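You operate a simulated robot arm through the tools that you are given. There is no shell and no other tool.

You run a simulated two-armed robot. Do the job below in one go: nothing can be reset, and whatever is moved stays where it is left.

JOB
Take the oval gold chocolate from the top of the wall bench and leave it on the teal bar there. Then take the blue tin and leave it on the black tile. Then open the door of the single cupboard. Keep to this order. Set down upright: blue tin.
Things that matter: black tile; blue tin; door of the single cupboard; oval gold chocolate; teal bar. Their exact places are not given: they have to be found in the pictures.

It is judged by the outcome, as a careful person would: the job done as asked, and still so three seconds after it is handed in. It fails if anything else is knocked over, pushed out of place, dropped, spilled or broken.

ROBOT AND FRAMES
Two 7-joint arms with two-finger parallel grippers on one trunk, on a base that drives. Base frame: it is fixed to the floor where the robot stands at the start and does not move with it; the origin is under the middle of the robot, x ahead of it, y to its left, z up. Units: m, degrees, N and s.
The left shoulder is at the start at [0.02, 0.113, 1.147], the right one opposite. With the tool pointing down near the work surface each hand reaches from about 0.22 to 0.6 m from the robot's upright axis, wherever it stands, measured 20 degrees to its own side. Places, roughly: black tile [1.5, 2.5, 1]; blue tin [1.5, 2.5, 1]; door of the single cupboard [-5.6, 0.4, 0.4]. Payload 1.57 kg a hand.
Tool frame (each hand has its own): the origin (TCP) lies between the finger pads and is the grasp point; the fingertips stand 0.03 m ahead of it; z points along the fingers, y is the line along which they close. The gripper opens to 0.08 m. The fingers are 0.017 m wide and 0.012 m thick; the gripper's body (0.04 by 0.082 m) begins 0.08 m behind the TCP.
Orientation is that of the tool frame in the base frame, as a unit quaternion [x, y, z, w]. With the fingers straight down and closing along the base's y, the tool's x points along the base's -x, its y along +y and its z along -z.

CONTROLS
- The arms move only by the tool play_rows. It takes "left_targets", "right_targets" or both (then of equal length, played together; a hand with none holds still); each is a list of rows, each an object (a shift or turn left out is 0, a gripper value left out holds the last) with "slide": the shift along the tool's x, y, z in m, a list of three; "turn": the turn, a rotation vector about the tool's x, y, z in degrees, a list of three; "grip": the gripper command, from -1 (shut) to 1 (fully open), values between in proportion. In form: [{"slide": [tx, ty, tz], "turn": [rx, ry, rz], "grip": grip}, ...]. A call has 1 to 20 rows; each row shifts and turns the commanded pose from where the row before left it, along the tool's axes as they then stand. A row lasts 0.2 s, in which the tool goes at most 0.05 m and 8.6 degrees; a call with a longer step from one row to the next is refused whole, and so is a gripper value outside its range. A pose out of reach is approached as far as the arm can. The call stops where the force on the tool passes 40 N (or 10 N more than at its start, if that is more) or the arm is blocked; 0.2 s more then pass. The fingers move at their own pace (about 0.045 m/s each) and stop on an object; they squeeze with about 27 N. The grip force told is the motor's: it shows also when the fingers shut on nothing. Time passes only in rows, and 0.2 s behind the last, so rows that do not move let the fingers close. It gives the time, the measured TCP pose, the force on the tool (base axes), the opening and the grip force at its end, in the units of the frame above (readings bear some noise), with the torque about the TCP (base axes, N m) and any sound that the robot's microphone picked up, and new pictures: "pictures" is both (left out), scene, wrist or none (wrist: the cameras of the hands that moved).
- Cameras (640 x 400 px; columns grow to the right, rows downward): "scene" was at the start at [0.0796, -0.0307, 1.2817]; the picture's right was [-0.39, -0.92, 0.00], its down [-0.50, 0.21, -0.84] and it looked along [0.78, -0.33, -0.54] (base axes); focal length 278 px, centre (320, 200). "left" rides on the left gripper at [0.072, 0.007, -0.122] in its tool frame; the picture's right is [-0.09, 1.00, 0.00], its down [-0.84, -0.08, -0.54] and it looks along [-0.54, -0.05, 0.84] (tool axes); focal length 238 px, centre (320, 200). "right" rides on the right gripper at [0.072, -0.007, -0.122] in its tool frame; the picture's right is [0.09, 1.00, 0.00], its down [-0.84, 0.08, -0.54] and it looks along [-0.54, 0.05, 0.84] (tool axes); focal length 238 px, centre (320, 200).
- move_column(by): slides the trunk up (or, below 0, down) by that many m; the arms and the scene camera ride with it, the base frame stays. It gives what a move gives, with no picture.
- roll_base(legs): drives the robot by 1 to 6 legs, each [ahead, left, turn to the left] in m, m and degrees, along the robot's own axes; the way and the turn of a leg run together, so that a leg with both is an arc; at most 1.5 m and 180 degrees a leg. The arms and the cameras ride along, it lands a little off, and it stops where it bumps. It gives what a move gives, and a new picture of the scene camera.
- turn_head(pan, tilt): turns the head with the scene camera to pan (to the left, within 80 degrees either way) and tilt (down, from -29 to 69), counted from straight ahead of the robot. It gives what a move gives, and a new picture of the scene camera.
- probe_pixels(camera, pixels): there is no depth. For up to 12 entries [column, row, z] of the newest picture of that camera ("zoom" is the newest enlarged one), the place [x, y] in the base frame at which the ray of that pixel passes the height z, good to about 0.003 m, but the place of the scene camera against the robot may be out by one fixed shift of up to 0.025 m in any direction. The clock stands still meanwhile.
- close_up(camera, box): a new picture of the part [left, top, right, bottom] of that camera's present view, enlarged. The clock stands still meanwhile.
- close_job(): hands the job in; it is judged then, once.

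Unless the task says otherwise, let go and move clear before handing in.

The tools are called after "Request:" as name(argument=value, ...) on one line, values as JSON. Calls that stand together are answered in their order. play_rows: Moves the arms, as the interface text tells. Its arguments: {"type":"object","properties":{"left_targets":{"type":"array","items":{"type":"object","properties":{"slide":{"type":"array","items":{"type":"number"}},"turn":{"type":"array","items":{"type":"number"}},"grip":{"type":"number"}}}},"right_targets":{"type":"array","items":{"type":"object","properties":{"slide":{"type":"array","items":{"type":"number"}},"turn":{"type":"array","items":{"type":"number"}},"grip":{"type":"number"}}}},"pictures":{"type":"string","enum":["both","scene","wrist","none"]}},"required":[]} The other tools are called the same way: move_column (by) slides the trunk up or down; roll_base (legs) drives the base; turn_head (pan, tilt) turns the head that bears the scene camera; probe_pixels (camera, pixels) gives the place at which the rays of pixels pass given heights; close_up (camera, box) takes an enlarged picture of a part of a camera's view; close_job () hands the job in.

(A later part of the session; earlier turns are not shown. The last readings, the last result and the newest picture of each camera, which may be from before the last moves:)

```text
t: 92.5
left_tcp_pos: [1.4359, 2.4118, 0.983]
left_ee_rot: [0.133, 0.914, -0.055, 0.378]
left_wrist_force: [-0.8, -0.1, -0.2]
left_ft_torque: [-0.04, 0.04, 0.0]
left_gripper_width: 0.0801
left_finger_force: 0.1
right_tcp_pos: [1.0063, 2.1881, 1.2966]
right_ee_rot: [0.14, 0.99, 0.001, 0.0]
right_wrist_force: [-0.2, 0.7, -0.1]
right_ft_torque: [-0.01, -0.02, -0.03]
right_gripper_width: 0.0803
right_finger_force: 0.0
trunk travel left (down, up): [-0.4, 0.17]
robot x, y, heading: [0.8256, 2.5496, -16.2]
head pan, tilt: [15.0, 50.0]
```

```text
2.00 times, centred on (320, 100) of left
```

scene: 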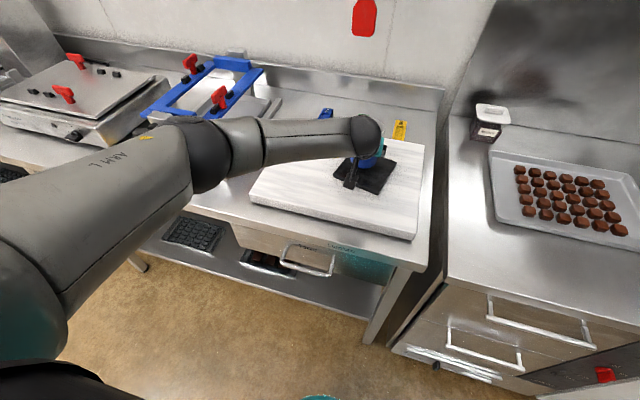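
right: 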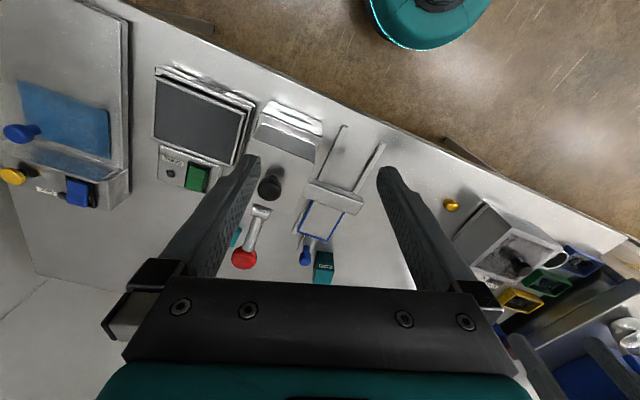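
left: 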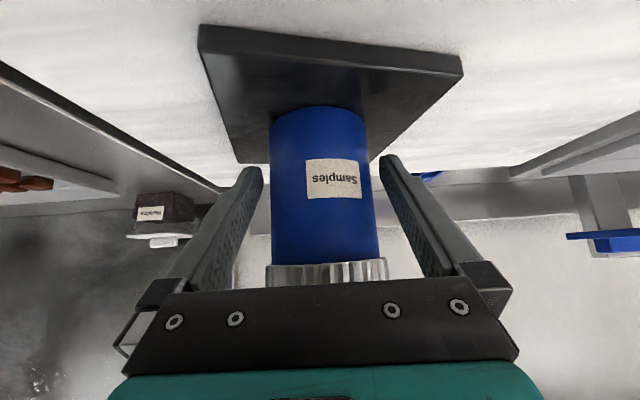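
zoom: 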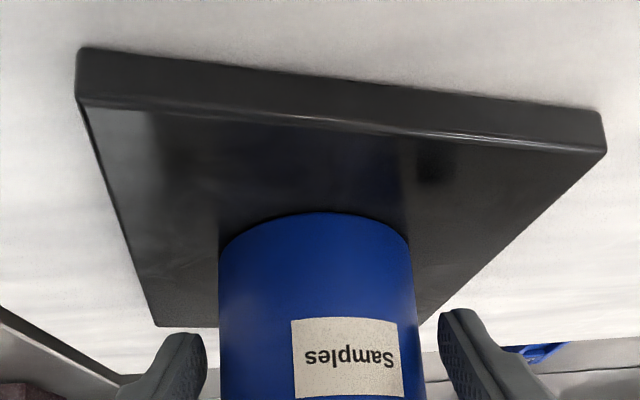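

The tin stands free and upright on the tile. I'll retreat straight back along the finger axis.

Request:
play_rows(left_targets=[{"slide": [0, 0, -0.015]}, {"slide": [0, 0, -0.03]}, {"slide": [0, 0, -0.04]}, {"slide": [0, 0, -0.045]}, {"slide": [0, 0, -0.045]}, {}], pictures="both")

Request:
close_up(camera="left", box=[160, 0, 480, 200])

```text
t: 93.9
left_tcp_pos: [1.3181, 2.4458, 1.1064]
left_ee_rot: [0.133, 0.914, -0.055, 0.379]
left_wrist_force: [-0.2, -0.3, 0.2]
left_ft_torque: [-0.03, 0.02, -0.03]
left_gripper_width: 0.08
left_finger_force: 0.0
right_tcp_pos: [1.0056, 2.1895, 1.2973]
right_ee_rot: [0.14, 0.99, 0.0, 0.001]
right_wrist_force: [0.6, -0.1, 0.4]
right_ft_torque: [-0.02, 0.02, 0.0]
right_gripper_width: 0.0802
right_finger_force: 0.0
trunk travel left (down, up): [-0.4, 0.17]
robot x, y, heading: [0.8244, 2.5462, -16.5]
head pan, tilt: [15.0, 50.0]
```

scene: 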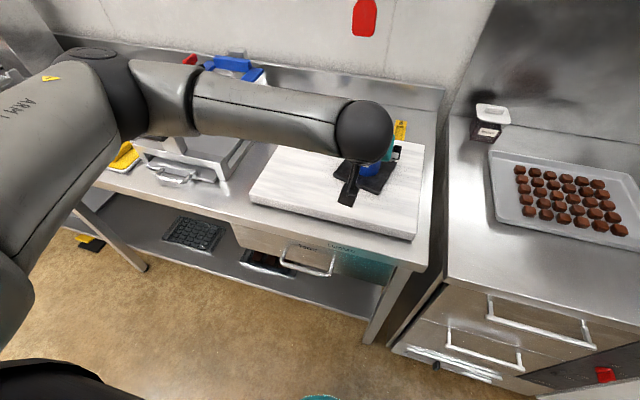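
left: 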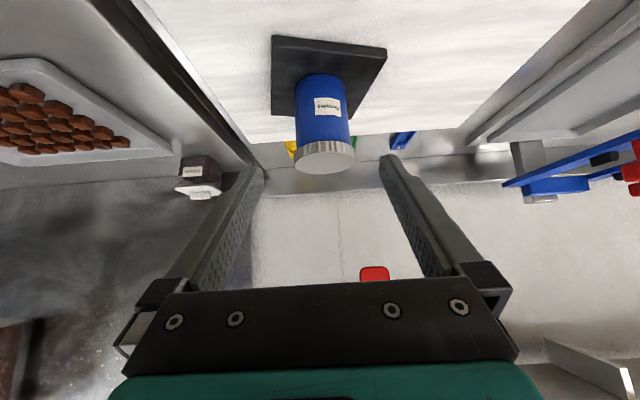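

```text
2.00 times, centred on (320, 100) of left
```

zoom: 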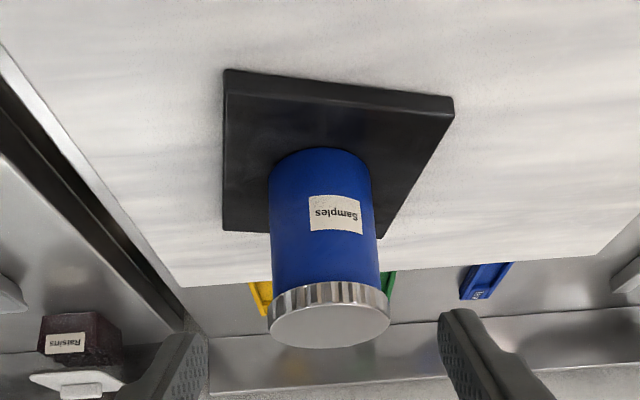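

The blue tin stands upright on the black tile. Now I'll back away 0.2 m, restore the hand to pointing down and tuck it in.

Request:
roll_base(legs=[[-0.2, 0, 0]])

Request:
play_rows(left_targets=[{"slide": [-0.02, 0, -0.02], "turn": [0, 7.5, 0]}, {"turn": [0, 7.5, 0]}, {"turn": [0, 7.5, 0]}, {"turn": [0, 7.5, 0]}, {"turn": [0, 7.5, 0]}, {"turn": [0, 7.5, 0]}, {"slide": [0.04, 0, -0.03]}, {"slide": [0.04, 0, -0.03]}, {"slide": [0.02, 0, 0]}, {}], pictures="none")

Request:
turn_head(pan=0, tilt=40)

Request:
turn_head(pan=80, tilt=25)

Request:
turn_head(pan=-80, tilt=25)

```text
t: 95.5
left_tcp_pos: [1.1232, 2.5044, 1.1068]
left_ee_rot: [0.132, 0.914, -0.055, 0.379]
left_wrist_force: [0.1, -0.2, -0.4]
left_ft_torque: [0.01, -0.04, 0.02]
left_gripper_width: 0.08
left_finger_force: 0.1
right_tcp_pos: [0.8115, 2.2457, 1.2968]
right_ee_rot: [0.138, 0.99, -0.001, 0.0]
right_wrist_force: [-1.0, -0.5, 0.3]
right_ft_torque: [-0.05, 0.0, -0.04]
right_gripper_width: 0.0801
right_finger_force: 0.2
trunk travel left (down, up): [-0.4, 0.17]
robot x, y, heading: [0.6325, 2.6068, -15.9]
head pan, tilt: [15.0, 50.0]
```

scene: 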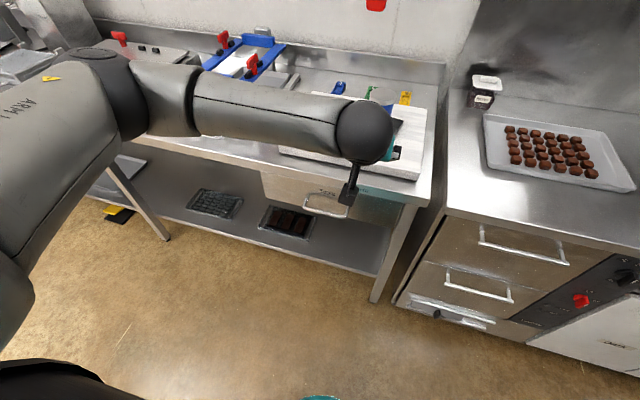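

```text
t: 97.8
left_tcp_pos: [1.0253, 2.5303, 1.1968]
left_ee_rot: [0.143, 0.99, 0.0, 0.001]
left_wrist_force: [-0.3, 0.0, -0.7]
left_ft_torque: [0.0, 0.0, 0.01]
left_gripper_width: 0.0798
left_finger_force: 0.0
right_tcp_pos: [0.8127, 2.2449, 1.2961]
right_ee_rot: [0.138, 0.99, -0.001, 0.0]
right_wrist_force: [0.0, -0.1, -0.3]
right_ft_torque: [-0.01, 0.02, 0.02]
right_gripper_width: 0.0799
right_finger_force: 0.1
trunk travel left (down, up): [-0.4, 0.17]
robot x, y, heading: [0.634, 2.6043, -16.1]
head pan, tilt: [15.0, 50.0]
```

```text
t: 98.5
left_tcp_pos: [1.0262, 2.5307, 1.1952]
left_ee_rot: [0.142, 0.99, 0.0, 0.0]
left_wrist_force: [0.1, 0.0, 0.2]
left_ft_torque: [-0.02, -0.04, -0.03]
left_gripper_width: 0.0801
left_finger_force: 0.0
right_tcp_pos: [0.8123, 2.2461, 1.2971]
right_ee_rot: [0.138, 0.99, 0.0, 0.001]
right_wrist_force: [-0.4, 0.7, -0.7]
right_ft_torque: [-0.01, -0.04, 0.0]
right_gripper_width: 0.0802
right_finger_force: 0.1
trunk travel left (down, up): [-0.4, 0.17]
robot x, y, heading: [0.6309, 2.6003, -15.8]
head pan, tilt: [0.0, 40.0]
```

scene: 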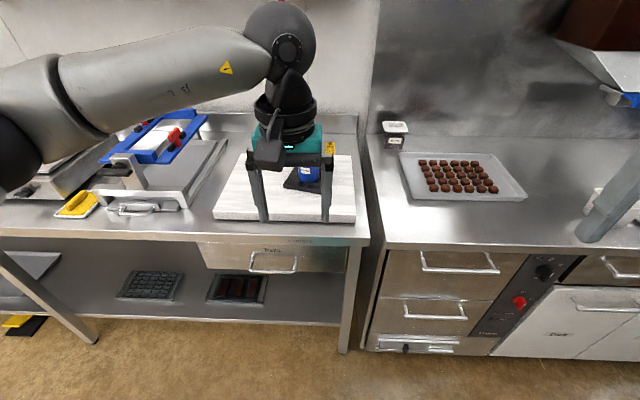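

```text
t: 100.0
left_tcp_pos: [1.0258, 2.5291, 1.1961]
left_ee_rot: [0.143, 0.99, 0.0, -0.001]
left_wrist_force: [-0.4, -0.6, -0.4]
left_ft_torque: [0.0, -0.03, 0.04]
left_gripper_width: 0.08
left_finger_force: 0.1
right_tcp_pos: [0.8127, 2.2461, 1.2967]
right_ee_rot: [0.138, 0.99, 0.0, 0.0]
right_wrist_force: [0.2, 0.4, 0.0]
right_ft_torque: [-0.01, -0.03, 0.0]
right_gripper_width: 0.0799
right_finger_force: 0.1
trunk travel left (down, up): [-0.4, 0.17]
robot x, y, heading: [0.6306, 2.6053, -15.8]
head pan, tilt: [80.0, 25.0]
```

scene: 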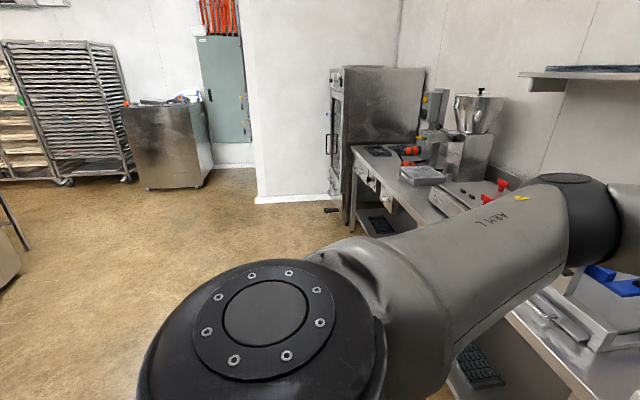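

```text
t: 102.5
left_tcp_pos: [1.0252, 2.5289, 1.1964]
left_ee_rot: [0.142, 0.99, 0.0, 0.0]
left_wrist_force: [0.5, -0.5, -0.1]
left_ft_torque: [-0.02, -0.01, 0.01]
left_gripper_width: 0.08
left_finger_force: 0.1
right_tcp_pos: [0.8121, 2.2452, 1.2977]
right_ee_rot: [0.138, 0.99, -0.001, 0.0]
right_wrist_force: [-1.0, -0.1, -0.7]
right_ft_torque: [-0.03, -0.04, 0.0]
right_gripper_width: 0.0799
right_finger_force: 0.1
trunk travel left (down, up): [-0.4, 0.17]
robot x, y, heading: [0.6302, 2.6039, -15.8]
head pan, tilt: [-80.0, 25.0]
```

scene: 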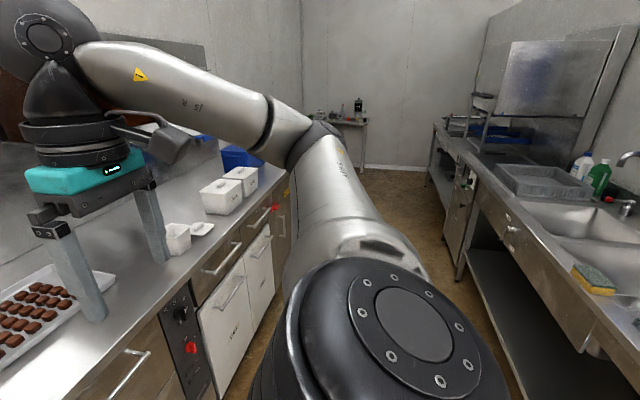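

The sink side is closed off by a wall, so the way out is the open area at the far (+u) end. I'll turn 90° left to face along the aisle and look.

Request:
roll_base(legs=[[0, 0, 90]])

Request:
turn_head(pan=0, tilt=15)

Request:
turn_head(pan=45, tilt=20)

Request:
turn_head(pan=80, tilt=20)

```text
t: 106.8
left_tcp_pos: [0.6996, 2.9983, 1.1961]
left_ee_rot: [-0.603, 0.797, 0.0, 0.001]
left_wrist_force: [-0.3, 0.8, 0.4]
left_ft_torque: [-0.03, 0.02, -0.02]
left_gripper_width: 0.0801
left_finger_force: 0.0
right_tcp_pos: [0.9863, 2.7873, 1.2979]
right_ee_rot: [-0.607, 0.795, 0.001, 0.001]
right_wrist_force: [-0.3, 0.6, -0.4]
right_ft_torque: [-0.01, -0.01, 0.05]
right_gripper_width: 0.0797
right_finger_force: 0.0
trunk travel left (down, up): [-0.4, 0.17]
robot x, y, heading: [0.6303, 2.6021, 74.9]
head pan, tilt: [-80.0, 25.0]
```

scene: 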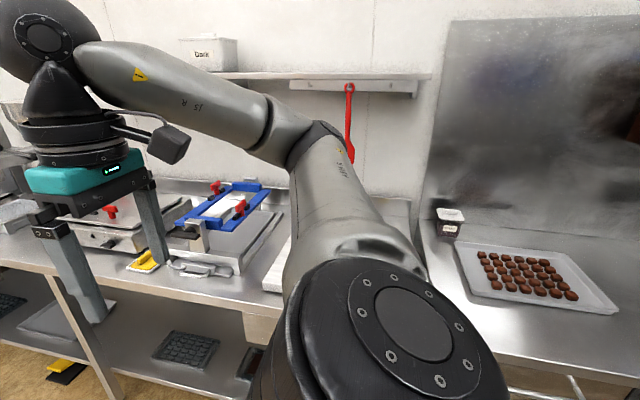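

```text
t: 108.3
left_tcp_pos: [0.7, 2.9988, 1.1975]
left_ee_rot: [-0.603, 0.798, 0.0, 0.0]
left_wrist_force: [0.5, -0.2, 0.4]
left_ft_torque: [-0.01, 0.01, -0.01]
left_gripper_width: 0.0801
left_finger_force: 0.1
right_tcp_pos: [0.987, 2.7875, 1.2971]
right_ee_rot: [-0.608, 0.794, 0.0, 0.0]
right_wrist_force: [0.4, 0.3, -0.8]
right_ft_torque: [-0.01, 0.0, 0.03]
right_gripper_width: 0.08
right_finger_force: 0.1
trunk travel left (down, up): [-0.4, 0.17]
robot x, y, heading: [0.6337, 2.6043, 74.6]
head pan, tilt: [0.0, 15.0]
```

scene: 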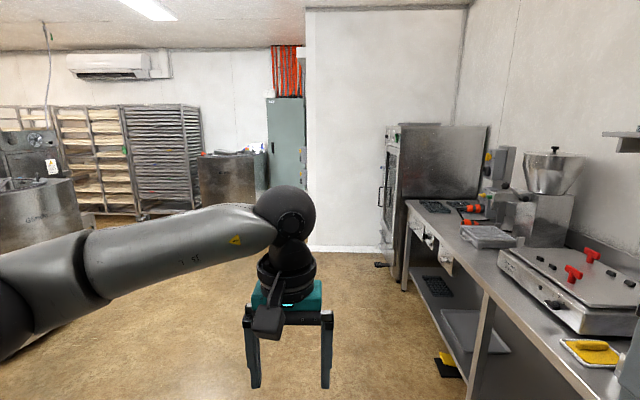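

```text
t: 109.4
left_tcp_pos: [0.6998, 2.9981, 1.1958]
left_ee_rot: [-0.603, 0.797, 0.0, 0.0]
left_wrist_force: [0.0, 0.7, -0.1]
left_ft_torque: [0.03, 0.0, -0.02]
left_gripper_width: 0.0801
left_finger_force: 0.1
right_tcp_pos: [0.9869, 2.7878, 1.2963]
right_ee_rot: [-0.607, 0.795, 0.001, -0.001]
right_wrist_force: [-1.0, -0.1, 0.1]
right_ft_torque: [0.01, -0.01, 0.0]
right_gripper_width: 0.0799
right_finger_force: 0.0
trunk travel left (down, up): [-0.4, 0.17]
robot x, y, heading: [0.6306, 2.6053, 74.6]
head pan, tilt: [45.0, 20.0]
```

scene: 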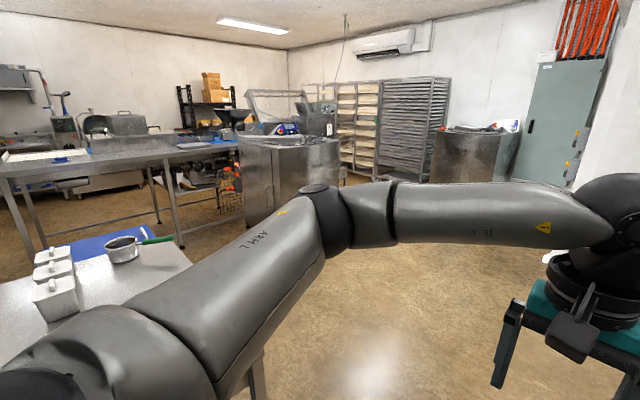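

```text
t: 110.4
left_tcp_pos: [0.6992, 2.9994, 1.1969]
left_ee_rot: [-0.603, 0.798, 0.001, 0.001]
left_wrist_force: [0.3, -0.7, -0.2]
left_ft_torque: [-0.01, -0.02, 0.02]
left_gripper_width: 0.0802
left_finger_force: 0.0
right_tcp_pos: [0.9857, 2.7884, 1.2964]
right_ee_rot: [-0.606, 0.795, -0.001, 0.0]
right_wrist_force: [0.2, 0.2, 0.0]
right_ft_torque: [-0.03, 0.04, -0.02]
right_gripper_width: 0.08
right_finger_force: 0.0
trunk travel left (down, up): [-0.4, 0.17]
robot x, y, heading: [0.629, 2.6041, 74.5]
head pan, tilt: [80.0, 20.0]
```

scene: 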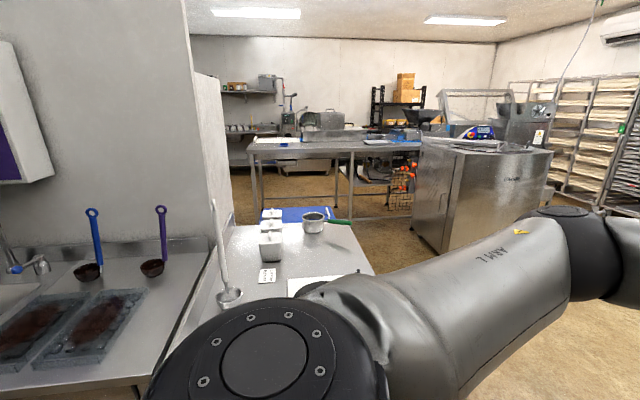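

The room opens ahead-left past the small table with canisters. I'll probe key points: the table corner, machine foot and island legs.

Request:
probe_pixels(camera="scene", pixels=[[372, 268, 0.9], [230, 225, 0.9], [415, 225, 0.0], [440, 255, 0.0], [545, 210, 0.0], [352, 217, 0.0], [256, 205, 0.0], [262, 210, 0.0], [335, 172, 0.0], [205, 80, 1.8], [600, 205, 0.0]])

```text
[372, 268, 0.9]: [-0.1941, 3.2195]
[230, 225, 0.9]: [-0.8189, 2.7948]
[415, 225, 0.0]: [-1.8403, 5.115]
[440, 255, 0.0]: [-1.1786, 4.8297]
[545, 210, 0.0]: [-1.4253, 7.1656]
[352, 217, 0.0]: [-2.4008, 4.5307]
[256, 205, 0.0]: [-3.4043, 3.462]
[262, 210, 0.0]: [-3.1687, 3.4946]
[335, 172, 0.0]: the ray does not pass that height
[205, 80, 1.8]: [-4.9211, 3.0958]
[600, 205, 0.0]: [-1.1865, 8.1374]
```

The floor ahead is open. I'll drive 1.0 m forward past the table's end and then look left.

Request:
roll_base(legs=[[1.0, 0, 0]])

Request:
turn_head(pan=75, tilt=15)

```text
t: 115.6
left_tcp_pos: [0.9595, 3.9676, 1.1956]
left_ee_rot: [-0.607, 0.795, 0.001, 0.0]
left_wrist_force: [1.4, 0.7, 0.1]
left_ft_torque: [-0.03, 0.0, -0.02]
left_gripper_width: 0.0802
left_finger_force: 0.0
right_tcp_pos: [1.2459, 3.758, 1.2968]
right_ee_rot: [-0.609, 0.794, 0.0, 0.0]
right_wrist_force: [-0.7, 0.1, -0.1]
right_ft_torque: [0.0, 0.01, -0.03]
right_gripper_width: 0.08
right_finger_force: 0.0
trunk travel left (down, up): [-0.4, 0.17]
robot x, y, heading: [0.8924, 3.5708, 75.0]
head pan, tilt: [80.0, 20.0]
```

scene: 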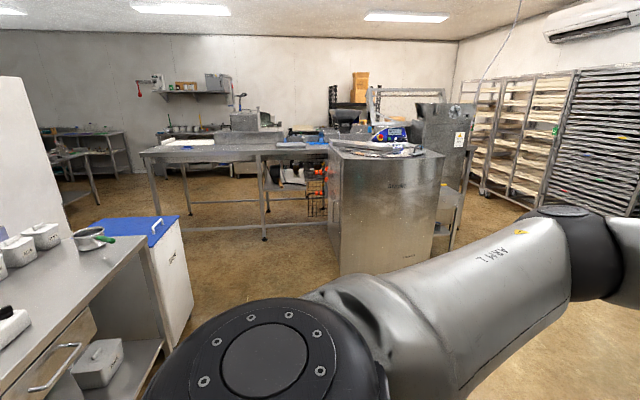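

```text
t: 116.3
left_tcp_pos: [0.9596, 3.9672, 1.1951]
left_ee_rot: [-0.606, 0.795, 0.0, 0.001]
left_wrist_force: [0.2, 0.4, 0.2]
left_ft_torque: [0.01, 0.0, 0.01]
left_gripper_width: 0.0798
left_finger_force: 0.0
right_tcp_pos: [1.2478, 3.7587, 1.2963]
right_ee_rot: [-0.609, 0.793, 0.0, 0.0]
right_wrist_force: [0.2, 0.3, 0.3]
right_ft_torque: [0.01, 0.0, -0.01]
right_gripper_width: 0.0799
right_finger_force: 0.0
trunk travel left (down, up): [-0.4, 0.17]
robot x, y, heading: [0.8909, 3.5747, 75.2]
head pan, tilt: [75.0, 15.0]
```

scene: 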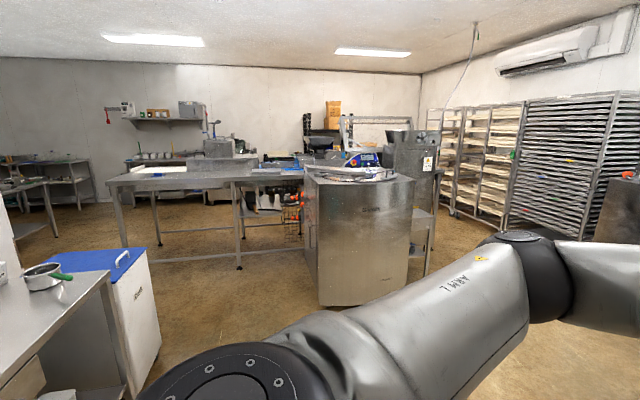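

The passage lies between the table/white bin on the left and the island with the steel machine. I'll turn 90° left to face that passage.

Request:
roll_base(legs=[[0, 0, 90]])

Request:
turn_head(pan=0, tilt=20)

Request:
turn_head(pan=40, tilt=20)

```text
t: 120.5
left_tcp_pos: [0.4959, 3.63, 1.1963]
left_ee_rot: [0.992, -0.127, 0.001, 0.0]
left_wrist_force: [0.7, 0.8, -0.4]
left_ft_torque: [0.03, 0.02, -0.01]
left_gripper_width: 0.0801
left_finger_force: 0.0
right_tcp_pos: [0.7004, 3.9217, 1.2968]
right_ee_rot: [0.992, -0.122, 0.0, 0.001]
right_wrist_force: [0.1, -0.4, -0.3]
right_ft_torque: [0.01, -0.03, -0.01]
right_gripper_width: 0.0801
right_finger_force: 0.0
trunk travel left (down, up): [-0.4, 0.17]
robot x, y, heading: [0.8935, 3.5682, 165.8]
head pan, tilt: [75.0, 15.0]
```

scene: 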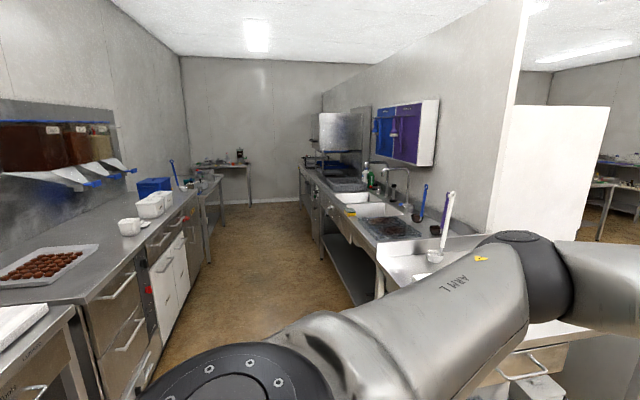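

```text
t: 122.0
left_tcp_pos: [0.4955, 3.6299, 1.1959]
left_ee_rot: [0.992, -0.127, -0.001, 0.001]
left_wrist_force: [0.0, 0.5, 0.1]
left_ft_torque: [-0.01, -0.01, 0.01]
left_gripper_width: 0.08
left_finger_force: 0.1
right_tcp_pos: [0.6994, 3.9221, 1.2964]
right_ee_rot: [0.993, -0.122, 0.0, 0.0]
right_wrist_force: [-0.2, -0.6, 0.1]
right_ft_torque: [0.01, 0.02, -0.06]
right_gripper_width: 0.0803
right_finger_force: 0.0
trunk travel left (down, up): [-0.4, 0.17]
robot x, y, heading: [0.8922, 3.5735, 165.9]
head pan, tilt: [0.0, 20.0]
```

scene: 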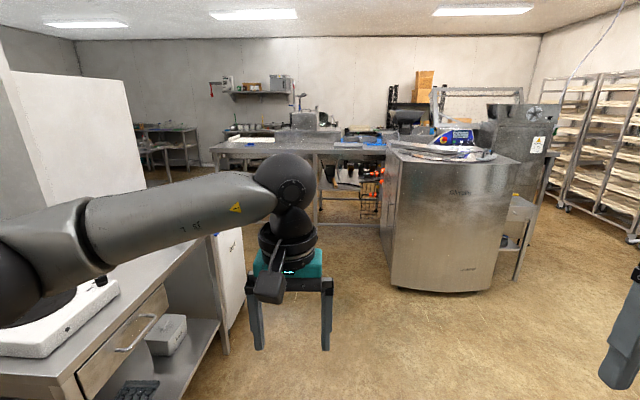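

```text
t: 123.1
left_tcp_pos: [0.4959, 3.63, 1.1963]
left_ee_rot: [0.992, -0.125, 0.0, 0.0]
left_wrist_force: [0.2, -0.1, 1.0]
left_ft_torque: [0.02, 0.01, 0.0]
left_gripper_width: 0.08
left_finger_force: 0.0
right_tcp_pos: [0.6991, 3.9213, 1.2962]
right_ee_rot: [0.993, -0.122, 0.0, 0.0]
right_wrist_force: [0.5, 0.1, 0.1]
right_ft_torque: [0.02, 0.02, -0.03]
right_gripper_width: 0.08
right_finger_force: 0.1
trunk travel left (down, up): [-0.4, 0.17]
robot x, y, heading: [0.8945, 3.5684, 166.2]
head pan, tilt: [40.0, 20.0]
```

scene: 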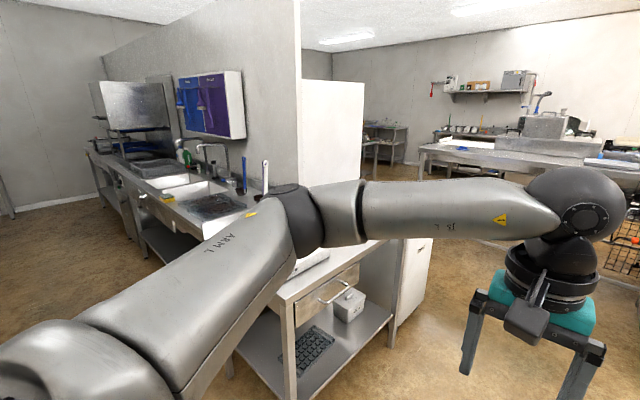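

Request:
turn_head(pan=10, tilt=30)

```text
t: 124.0
left_tcp_pos: [0.4936, 3.6299, 1.1947]
left_ee_rot: [0.992, -0.126, 0.0, 0.0]
left_wrist_force: [-0.3, 0.0, 0.3]
left_ft_torque: [0.01, -0.02, 0.01]
left_gripper_width: 0.08
left_finger_force: 0.0
right_tcp_pos: [0.6992, 3.9218, 1.2975]
right_ee_rot: [0.993, -0.122, 0.0, 0.0]
right_wrist_force: [-0.4, -0.2, -0.1]
right_ft_torque: [0.01, -0.01, -0.02]
right_gripper_width: 0.08
right_finger_force: 0.2
trunk travel left (down, up): [-0.4, 0.17]
robot x, y, heading: [0.8917, 3.5706, 165.8]
head pan, tilt: [10.0, 30.0]
```

scene: 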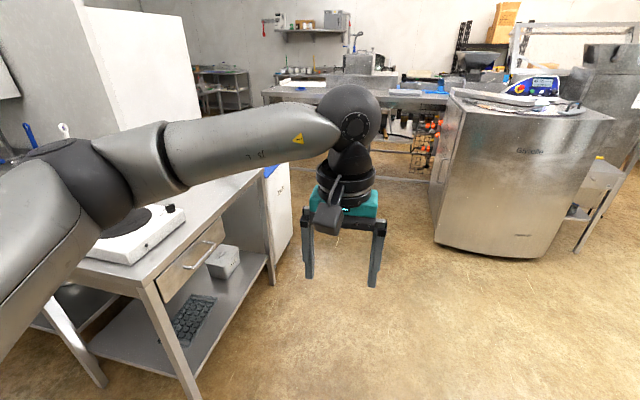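

Request:
probe_pixels(camera="scene", pixels=[[195, 398, 0.0], [273, 283, 0.0], [290, 245, 0.0], [435, 238, 0.0], [455, 248, 0.0], [535, 258, 0.0], [383, 178, 0.0], [265, 170, 0.9], [140, 280, 0.9], [258, 178, 0.9], [200, 125, 0.9]])

```text
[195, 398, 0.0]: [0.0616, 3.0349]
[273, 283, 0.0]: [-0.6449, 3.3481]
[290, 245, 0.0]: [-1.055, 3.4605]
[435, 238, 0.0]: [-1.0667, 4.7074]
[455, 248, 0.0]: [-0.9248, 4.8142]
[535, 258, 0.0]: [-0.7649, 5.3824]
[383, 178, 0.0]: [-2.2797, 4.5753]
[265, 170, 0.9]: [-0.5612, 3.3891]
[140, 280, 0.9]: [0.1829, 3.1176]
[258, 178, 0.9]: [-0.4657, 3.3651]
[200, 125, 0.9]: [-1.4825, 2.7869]
```

The gap between the white bin (-1.05, 3.46) and the machine (-1.07, 4.71) is about 1.25 m, and my present heading passes through its middle. I'll drive 1.4 m forward.

Request:
roll_base(legs=[[1.4, 0, 0]])

Request:
turn_head(pan=25, tilt=25)

Request:
turn_head(pan=65, tilt=25)

```text
t: 130.9
left_tcp_pos: [-0.8461, 3.9692, 1.1957]
left_ee_rot: [0.992, -0.129, 0.0, 0.0]
left_wrist_force: [0.0, -0.4, -0.4]
left_ft_torque: [0.01, 0.02, 0.01]
left_gripper_width: 0.0803
left_finger_force: 0.1
right_tcp_pos: [-0.6406, 4.2599, 1.2959]
right_ee_rot: [0.992, -0.123, 0.0, 0.001]
right_wrist_force: [0.2, 0.5, -1.1]
right_ft_torque: [0.04, 0.0, -0.02]
right_gripper_width: 0.0801
right_finger_force: 0.1
trunk travel left (down, up): [-0.4, 0.17]
robot x, y, heading: [-0.4463, 3.9056, 165.7]
head pan, tilt: [10.0, 30.0]
```

scene: 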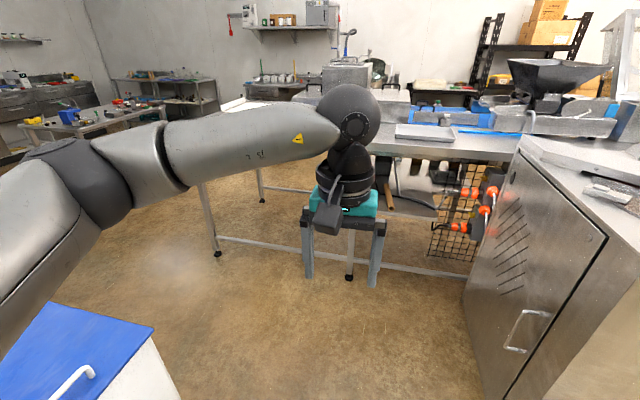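

```text
t: 131.7
left_tcp_pos: [-0.8462, 3.9691, 1.1946]
left_ee_rot: [0.992, -0.128, 0.0, 0.0]
left_wrist_force: [-0.3, 0.1, 0.1]
left_ft_torque: [0.01, 0.0, -0.02]
left_gripper_width: 0.0799
left_finger_force: 0.0
right_tcp_pos: [-0.6397, 4.2593, 1.2973]
right_ee_rot: [0.992, -0.123, 0.0, 0.0]
right_wrist_force: [-0.1, 0.5, -0.3]
right_ft_torque: [-0.01, -0.04, -0.02]
right_gripper_width: 0.0801
right_finger_force: 0.1
trunk travel left (down, up): [-0.4, 0.17]
robot x, y, heading: [-0.4484, 3.9083, 165.8]
head pan, tilt: [25.0, 25.0]
```

scene: 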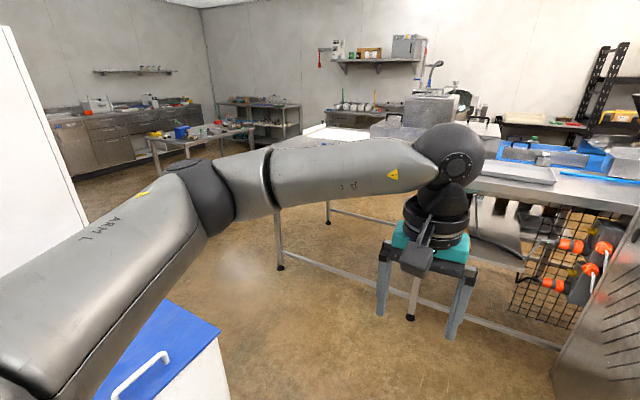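

```text
t: 132.8
left_tcp_pos: [-0.8463, 3.9679, 1.1966]
left_ee_rot: [0.992, -0.128, 0.0, 0.0]
left_wrist_force: [-0.7, -0.5, -0.2]
left_ft_torque: [0.01, 0.03, -0.04]
left_gripper_width: 0.0801
left_finger_force: 0.1
right_tcp_pos: [-0.6397, 4.2593, 1.2973]
right_ee_rot: [0.992, -0.124, 0.0, 0.0]
right_wrist_force: [0.7, 1.3, -0.1]
right_ft_torque: [0.03, 0.02, 0.02]
right_gripper_width: 0.0803
right_finger_force: 0.2
trunk travel left (down, up): [-0.4, 0.17]
robot x, y, heading: [-0.4483, 3.9088, 165.8]
head pan, tilt: [65.0, 25.0]
```

scene: 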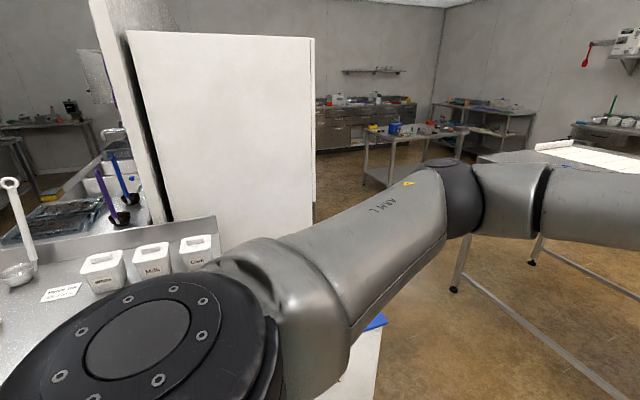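

The far bench against the back wall (pan-65 picture, columns 315–418) lies where the single cupboard should be. I'll zoom on it and probe the passage.

Request:
close_up(camera="scene", box=[290, 60, 490, 185])

Request:
probe_pixels(camera="scene", pixels=[[313, 225, 0.0], [315, 205, 0.0], [453, 290, 0.0], [532, 263, 0.0], [390, 187, 0.0], [366, 178, 0.0], [418, 150, 0.0], [460, 160, 0.0], [376, 318, 0.95]])

```text
3.20 times, centred on (390, 122) of scene
```

zoom: 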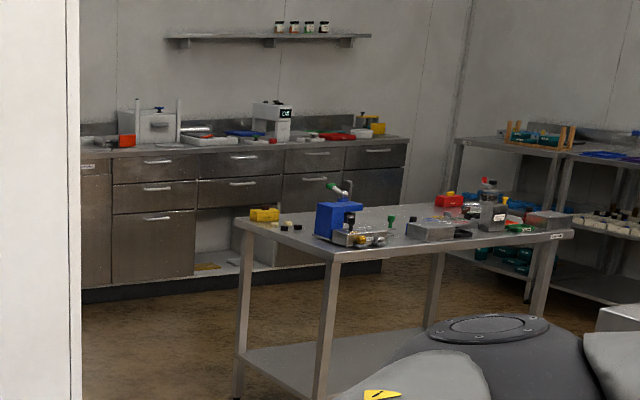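

```text
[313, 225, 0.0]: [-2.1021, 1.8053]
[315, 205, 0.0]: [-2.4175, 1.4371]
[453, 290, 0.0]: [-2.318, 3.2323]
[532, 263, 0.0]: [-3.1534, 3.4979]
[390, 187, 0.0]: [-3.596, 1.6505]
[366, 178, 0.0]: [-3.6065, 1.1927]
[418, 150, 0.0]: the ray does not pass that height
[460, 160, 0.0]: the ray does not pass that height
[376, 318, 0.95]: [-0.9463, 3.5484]
```

The island's near legs are at about (-2.3, 3.2) and (-2.3, 4.6). I'll go 0.8 m further forward and then look left down the next passage.

Request:
roll_base(legs=[[0.8, 0, 0]])

Request:
turn_head(pan=70, tilt=35)

```text
t: 137.1
left_tcp_pos: [-1.636, 4.1733, 1.1965]
left_ee_rot: [0.991, -0.13, 0.0, -0.001]
left_wrist_force: [-0.4, -0.4, -0.6]
left_ft_torque: [-0.01, -0.04, 0.03]
left_gripper_width: 0.08
left_finger_force: 0.0
right_tcp_pos: [-1.43, 4.4634, 1.2974]
right_ee_rot: [0.992, -0.127, 0.0, 0.0]
right_wrist_force: [-0.4, 0.1, 0.1]
right_ft_torque: [-0.01, -0.03, 0.01]
right_gripper_width: 0.08
right_finger_force: 0.0
trunk travel left (down, up): [-0.4, 0.17]
robot x, y, heading: [-1.2365, 4.1137, 165.4]
head pan, tilt: [65.0, 25.0]
```

scene: 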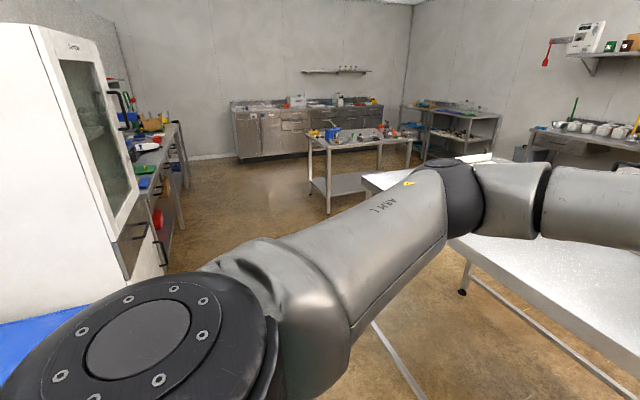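

```text
t: 137.8
left_tcp_pos: [-1.6348, 4.1737, 1.1963]
left_ee_rot: [0.991, -0.13, 0.0, 0.0]
left_wrist_force: [-0.4, -0.9, 0.3]
left_ft_torque: [0.01, -0.01, 0.0]
left_gripper_width: 0.0799
left_finger_force: 0.1
right_tcp_pos: [-1.4285, 4.4629, 1.2966]
right_ee_rot: [0.992, -0.127, 0.0, -0.001]
right_wrist_force: [-0.1, 0.4, 0.1]
right_ft_torque: [0.01, -0.05, 0.03]
right_gripper_width: 0.0801
right_finger_force: 0.1
trunk travel left (down, up): [-0.4, 0.17]
robot x, y, heading: [-1.2359, 4.1117, 165.6]
head pan, tilt: [70.0, 35.0]
```

scene: 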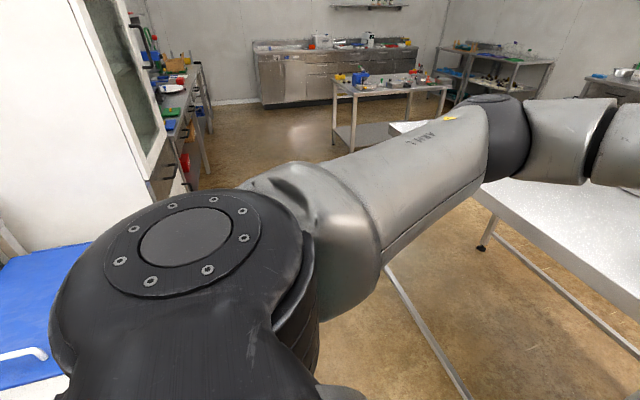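

Request:
probe_pixels(camera="scene", pixels=[[388, 275, 0.1], [450, 390, 0.1], [480, 248, 0.0], [400, 125, 0.9], [160, 185, 0.0], [205, 170, 0.0], [335, 130, 0.0], [355, 152, 0.0], [90, 240, 0.9], [265, 105, 0.0], [415, 88, 0.0]])

Request:
close_up(camera="scene", box=[240, 20, 440, 145])

Request:
turn_head(pan=20, tilt=50)

```text
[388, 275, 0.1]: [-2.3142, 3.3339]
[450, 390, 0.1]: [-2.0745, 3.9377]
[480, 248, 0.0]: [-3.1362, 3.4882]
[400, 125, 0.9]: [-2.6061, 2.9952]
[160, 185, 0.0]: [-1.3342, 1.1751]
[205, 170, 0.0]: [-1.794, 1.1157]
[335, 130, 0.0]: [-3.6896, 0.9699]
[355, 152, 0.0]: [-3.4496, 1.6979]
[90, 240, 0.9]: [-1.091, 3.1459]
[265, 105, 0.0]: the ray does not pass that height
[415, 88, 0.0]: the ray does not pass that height
```

```text
3.20 times, centred on (340, 82) of scene
```

zoom: 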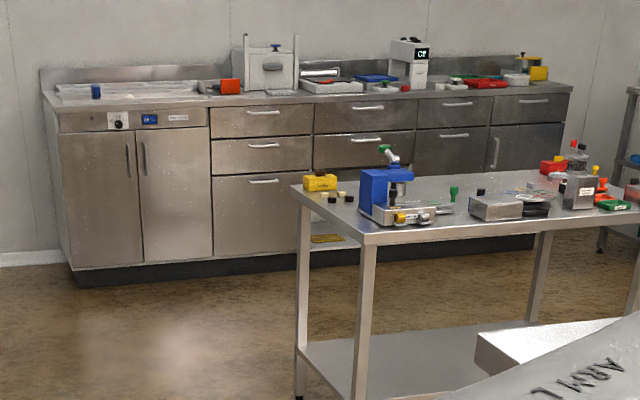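

```text
t: 139.0
left_tcp_pos: [-1.6362, 4.1734, 1.1958]
left_ee_rot: [0.992, -0.13, -0.001, 0.0]
left_wrist_force: [0.4, 1.4, 0.4]
left_ft_torque: [-0.04, 0.0, -0.04]
left_gripper_width: 0.0802
left_finger_force: 0.0
right_tcp_pos: [-1.4302, 4.4632, 1.2965]
right_ee_rot: [0.992, -0.126, 0.0, 0.0]
right_wrist_force: [0.4, 0.1, -0.9]
right_ft_torque: [0.03, 0.03, 0.03]
right_gripper_width: 0.0799
right_finger_force: 0.1
trunk travel left (down, up): [-0.4, 0.17]
robot x, y, heading: [-1.2398, 4.1109, 165.5]
head pan, tilt: [20.0, 50.0]
```

scene: 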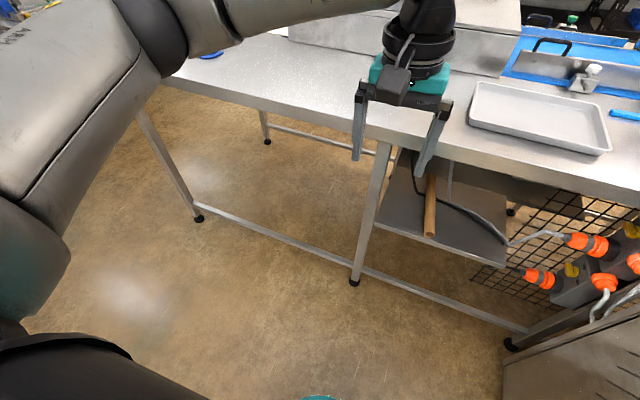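

The bench has a double-door cupboard at its left, drawers, and a single-door cupboard at the right with a vertical handle at zoom (494,152); that one is the target. I'll turn left and go through the gap between freezer and island.

Request:
roll_base(legs=[[0, 0, 76], [0.9, 0, 0]])

Request:
turn_head(pan=0, tilt=25)

Request:
turn_head(pan=-30, tilt=25)

```text
t: 147.0
left_tcp_pos: [-1.851, 2.9632, 1.1968]
left_ee_rot: [0.868, 0.497, 0.0, 0.0]
left_wrist_force: [-0.2, 0.1, -0.6]
left_ft_torque: [0.02, -0.02, 0.01]
left_gripper_width: 0.08
left_finger_force: 0.1
right_tcp_pos: [-2.0773, 3.24, 1.2956]
right_ee_rot: [0.866, 0.501, -0.001, 0.0]
right_wrist_force: [-0.1, 0.2, 1.5]
right_ft_torque: [-0.01, 0.0, -0.01]
right_gripper_width: 0.0801
right_finger_force: 0.0
trunk travel left (down, up): [-0.4, 0.17]
robot x, y, heading: [-1.6845, 3.3307, -119.9]
head pan, tilt: [20.0, 50.0]
```

scene: 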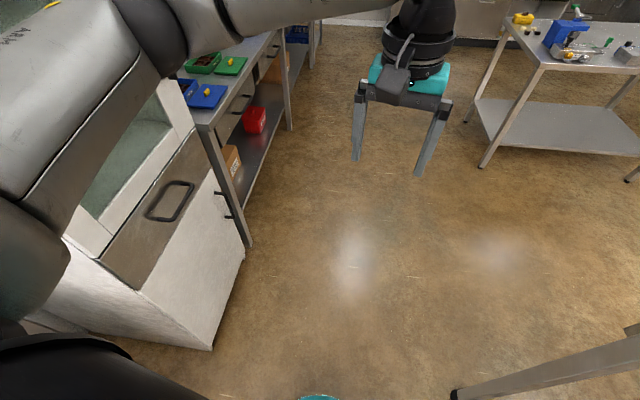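

```text
t: 147.9
left_tcp_pos: [-1.8522, 2.9637, 1.1966]
left_ee_rot: [0.868, 0.497, -0.001, 0.0]
left_wrist_force: [0.0, 0.9, 1.0]
left_ft_torque: [-0.02, 0.03, -0.02]
left_gripper_width: 0.0799
left_finger_force: 0.0
right_tcp_pos: [-2.0761, 3.2408, 1.2973]
right_ee_rot: [0.865, 0.501, 0.0, 0.001]
right_wrist_force: [-0.4, -0.2, -0.1]
right_ft_torque: [0.02, 0.01, -0.02]
right_gripper_width: 0.0799
right_finger_force: 0.2
trunk travel left (down, up): [-0.4, 0.17]
robot x, y, heading: [-1.6858, 3.3315, -120.2]
head pan, tilt: [0.0, 25.0]
```

scene: 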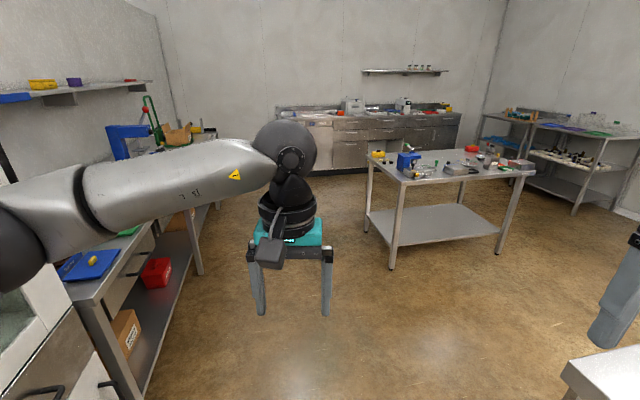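

```text
t: 148.8
left_tcp_pos: [-1.8509, 2.9638, 1.1954]
left_ee_rot: [0.868, 0.497, 0.0, 0.0]
left_wrist_force: [0.5, -0.1, -0.3]
left_ft_torque: [-0.01, -0.01, -0.01]
left_gripper_width: 0.0803
left_finger_force: 0.1
right_tcp_pos: [-2.0754, 3.2403, 1.2974]
right_ee_rot: [0.865, 0.501, 0.001, 0.0]
right_wrist_force: [-0.2, -0.5, 0.1]
right_ft_torque: [0.02, -0.02, 0.03]
right_gripper_width: 0.0801
right_finger_force: 0.1
trunk travel left (down, up): [-0.4, 0.17]
robot x, y, heading: [-1.6849, 3.3286, -120.1]
head pan, tilt: [-30.0, 25.0]
```

scene: 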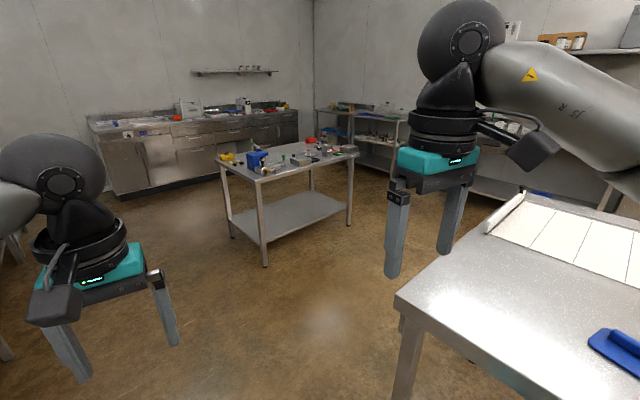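

Request:
probe_pixels(camera="scene", pixels=[[265, 266, 0.0], [232, 238, 0.0], [349, 226, 0.0], [116, 197, 0.0], [258, 167, 0.0], [298, 108, 0.9], [90, 130, 0.9], [357, 152, 0.9], [263, 178, 0.9], [218, 158, 0.9], [400, 165, 0.0]])

Request:
close_up(camera="scene", box=[80, 60, 360, 235])

```text
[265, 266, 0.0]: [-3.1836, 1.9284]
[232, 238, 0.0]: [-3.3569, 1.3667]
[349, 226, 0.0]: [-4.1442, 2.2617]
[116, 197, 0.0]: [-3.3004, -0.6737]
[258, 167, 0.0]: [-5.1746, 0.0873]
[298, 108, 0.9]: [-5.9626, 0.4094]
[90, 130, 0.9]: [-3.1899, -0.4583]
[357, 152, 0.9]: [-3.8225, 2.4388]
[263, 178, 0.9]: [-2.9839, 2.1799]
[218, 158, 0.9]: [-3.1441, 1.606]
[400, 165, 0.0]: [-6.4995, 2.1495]
```

```text
2.29 times, centred on (220, 148) of scene
```

zoom: 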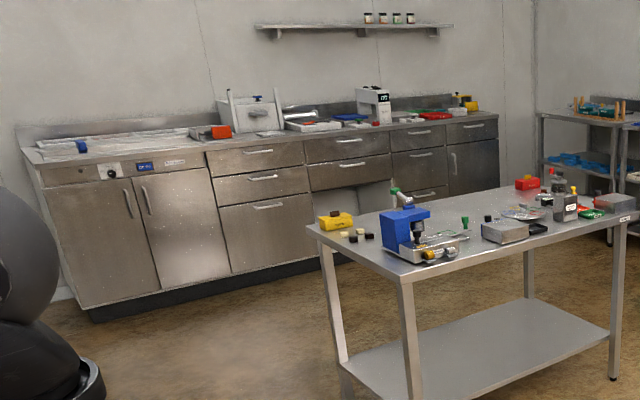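

The bench front runs from about (-3.2,-0.46) to (-5.96,0.41), so its doors face +y. The middle table leaves an aisle about 1.6 m wide. I'll pass left of the table, first 1.0 m ahead, edging right away from the freezer.

Request:
roll_base(legs=[[0.2, -0.1, 0], [0.8, 0, 0]])

Request:
turn_head(pan=-20, tilt=30)

```text
t: 154.4
left_tcp_pos: [-2.4236, 2.1465, 1.1966]
left_ee_rot: [0.865, 0.501, 0.0, 0.0]
left_wrist_force: [0.0, 0.2, 0.6]
left_ft_torque: [-0.02, -0.01, 0.02]
left_gripper_width: 0.0799
left_finger_force: 0.0
right_tcp_pos: [-2.6519, 2.42, 1.2963]
right_ee_rot: [0.863, 0.505, 0.0, 0.001]
right_wrist_force: [0.2, -0.2, 0.5]
right_ft_torque: [0.02, 0.01, -0.05]
right_gripper_width: 0.0802
right_finger_force: 0.0
trunk travel left (down, up): [-0.4, 0.17]
robot x, y, heading: [-2.262, 2.5125, -119.4]
head pan, tilt: [-30.0, 25.0]
```

scene: 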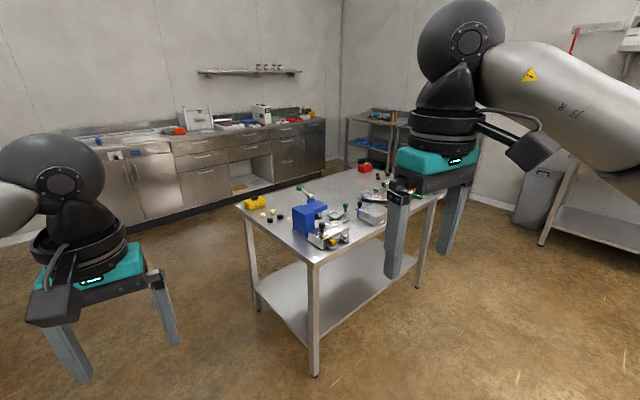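

```text
t: 155.1
left_tcp_pos: [-2.4233, 2.1478, 1.1948]
left_ee_rot: [0.865, 0.502, 0.0, 0.001]
left_wrist_force: [0.1, 0.3, 0.4]
left_ft_torque: [0.01, -0.02, 0.0]
left_gripper_width: 0.08
left_finger_force: 0.1
right_tcp_pos: [-2.6509, 2.4223, 1.2981]
right_ee_rot: [0.863, 0.506, 0.0, 0.0]
right_wrist_force: [0.2, 0.6, -0.2]
right_ft_torque: [0.03, 0.0, -0.04]
right_gripper_width: 0.0797
right_finger_force: 0.0
trunk travel left (down, up): [-0.4, 0.17]
robot x, y, heading: [-2.2629, 2.5143, -119.4]
head pan, tilt: [-20.0, 30.0]
```

scene: 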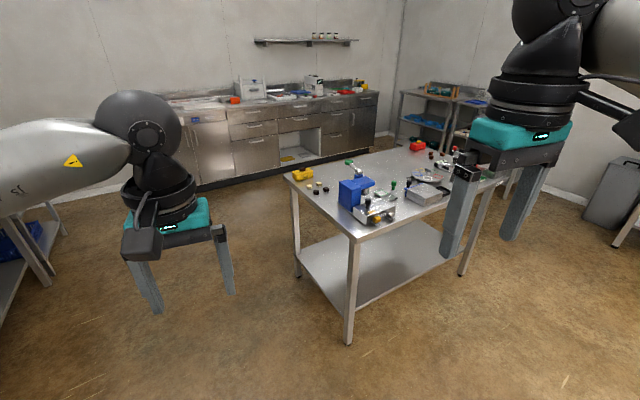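

Request:
close_up(camera="scene", box=[150, 60, 410, 222])

Request:
probe_pixels(camera="scene", pixels=[[348, 343, 0.0], [298, 278, 0.0], [463, 275, 0.0], [350, 238, 0.9], [285, 175, 0.9], [200, 190, 0.0], [320, 160, 0.0], [370, 145, 0.0], [378, 94, 0.9], [352, 118, 0.6], [50, 285, 0.0]])

```text
2.46 times, centred on (280, 141) of scene
```

zoom: 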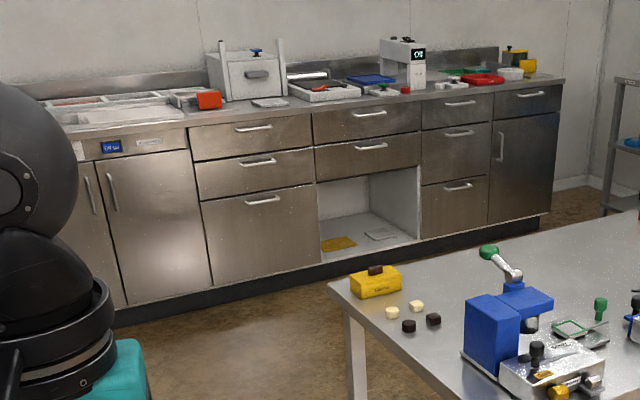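

```text
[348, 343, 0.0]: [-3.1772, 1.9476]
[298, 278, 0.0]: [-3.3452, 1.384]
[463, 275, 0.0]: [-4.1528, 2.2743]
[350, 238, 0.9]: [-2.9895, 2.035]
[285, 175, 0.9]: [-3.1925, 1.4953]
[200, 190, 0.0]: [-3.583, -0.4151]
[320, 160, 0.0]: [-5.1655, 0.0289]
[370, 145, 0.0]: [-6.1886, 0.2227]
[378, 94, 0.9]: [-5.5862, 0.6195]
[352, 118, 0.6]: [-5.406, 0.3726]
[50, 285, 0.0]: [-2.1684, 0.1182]
```

The single-door cupboard is at the bench's right end (zoom x 490–560) with its handle on the left side and hinges on the right. I'll drive round the table's end into the aisle.

Request:
roll_base(legs=[[0, 0, 15.8], [1.0, 0, 0], [0.85, 0, 0]])

Request:
turn_head(pan=-50, tilt=30)

```text
t: 165.4
left_tcp_pos: [-2.6766, 0.2904, 1.197]
left_ee_rot: [0.772, 0.635, 0.0, -0.001]
left_wrist_force: [-0.3, -0.6, 0.3]
left_ft_torque: [-0.01, -0.01, 0.02]
left_gripper_width: 0.0799
left_finger_force: 0.0
right_tcp_pos: [-2.9788, 0.4768, 1.2966]
right_ee_rot: [0.77, 0.639, 0.0, 0.0]
right_wrist_force: [0.2, -0.7, 0.1]
right_ft_torque: [0.01, -0.02, 0.04]
right_gripper_width: 0.08
right_finger_force: 0.0
trunk travel left (down, up): [-0.4, 0.17]
robot x, y, heading: [-2.6429, 0.6904, -100.6]
head pan, tilt: [-20.0, 30.0]
```

scene: 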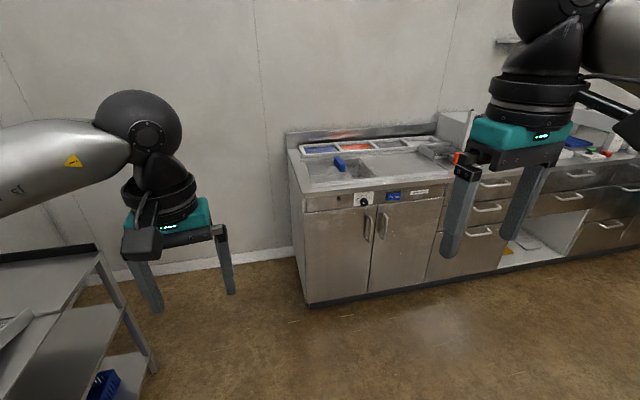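

```text
t: 166.4
left_tcp_pos: [-2.6752, 0.291, 1.1956]
left_ee_rot: [0.772, 0.636, 0.0, 0.0]
left_wrist_force: [0.0, 0.6, 0.1]
left_ft_torque: [0.02, -0.02, -0.02]
left_gripper_width: 0.08
left_finger_force: 0.0
right_tcp_pos: [-2.9801, 0.4767, 1.2979]
right_ee_rot: [0.77, 0.639, 0.0, 0.0]
right_wrist_force: [-0.4, 0.2, -0.2]
right_ft_torque: [0.01, 0.02, 0.02]
right_gripper_width: 0.0801
right_finger_force: 0.0
trunk travel left (down, up): [-0.4, 0.17]
robot x, y, heading: [-2.6401, 0.689, -101.0]
head pan, tilt: [-50.0, 30.0]
```

scene: 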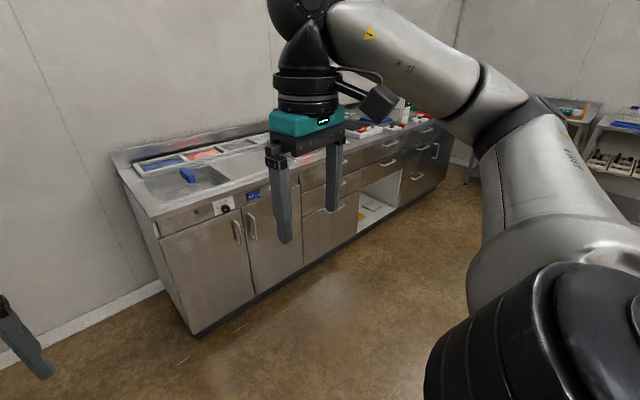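

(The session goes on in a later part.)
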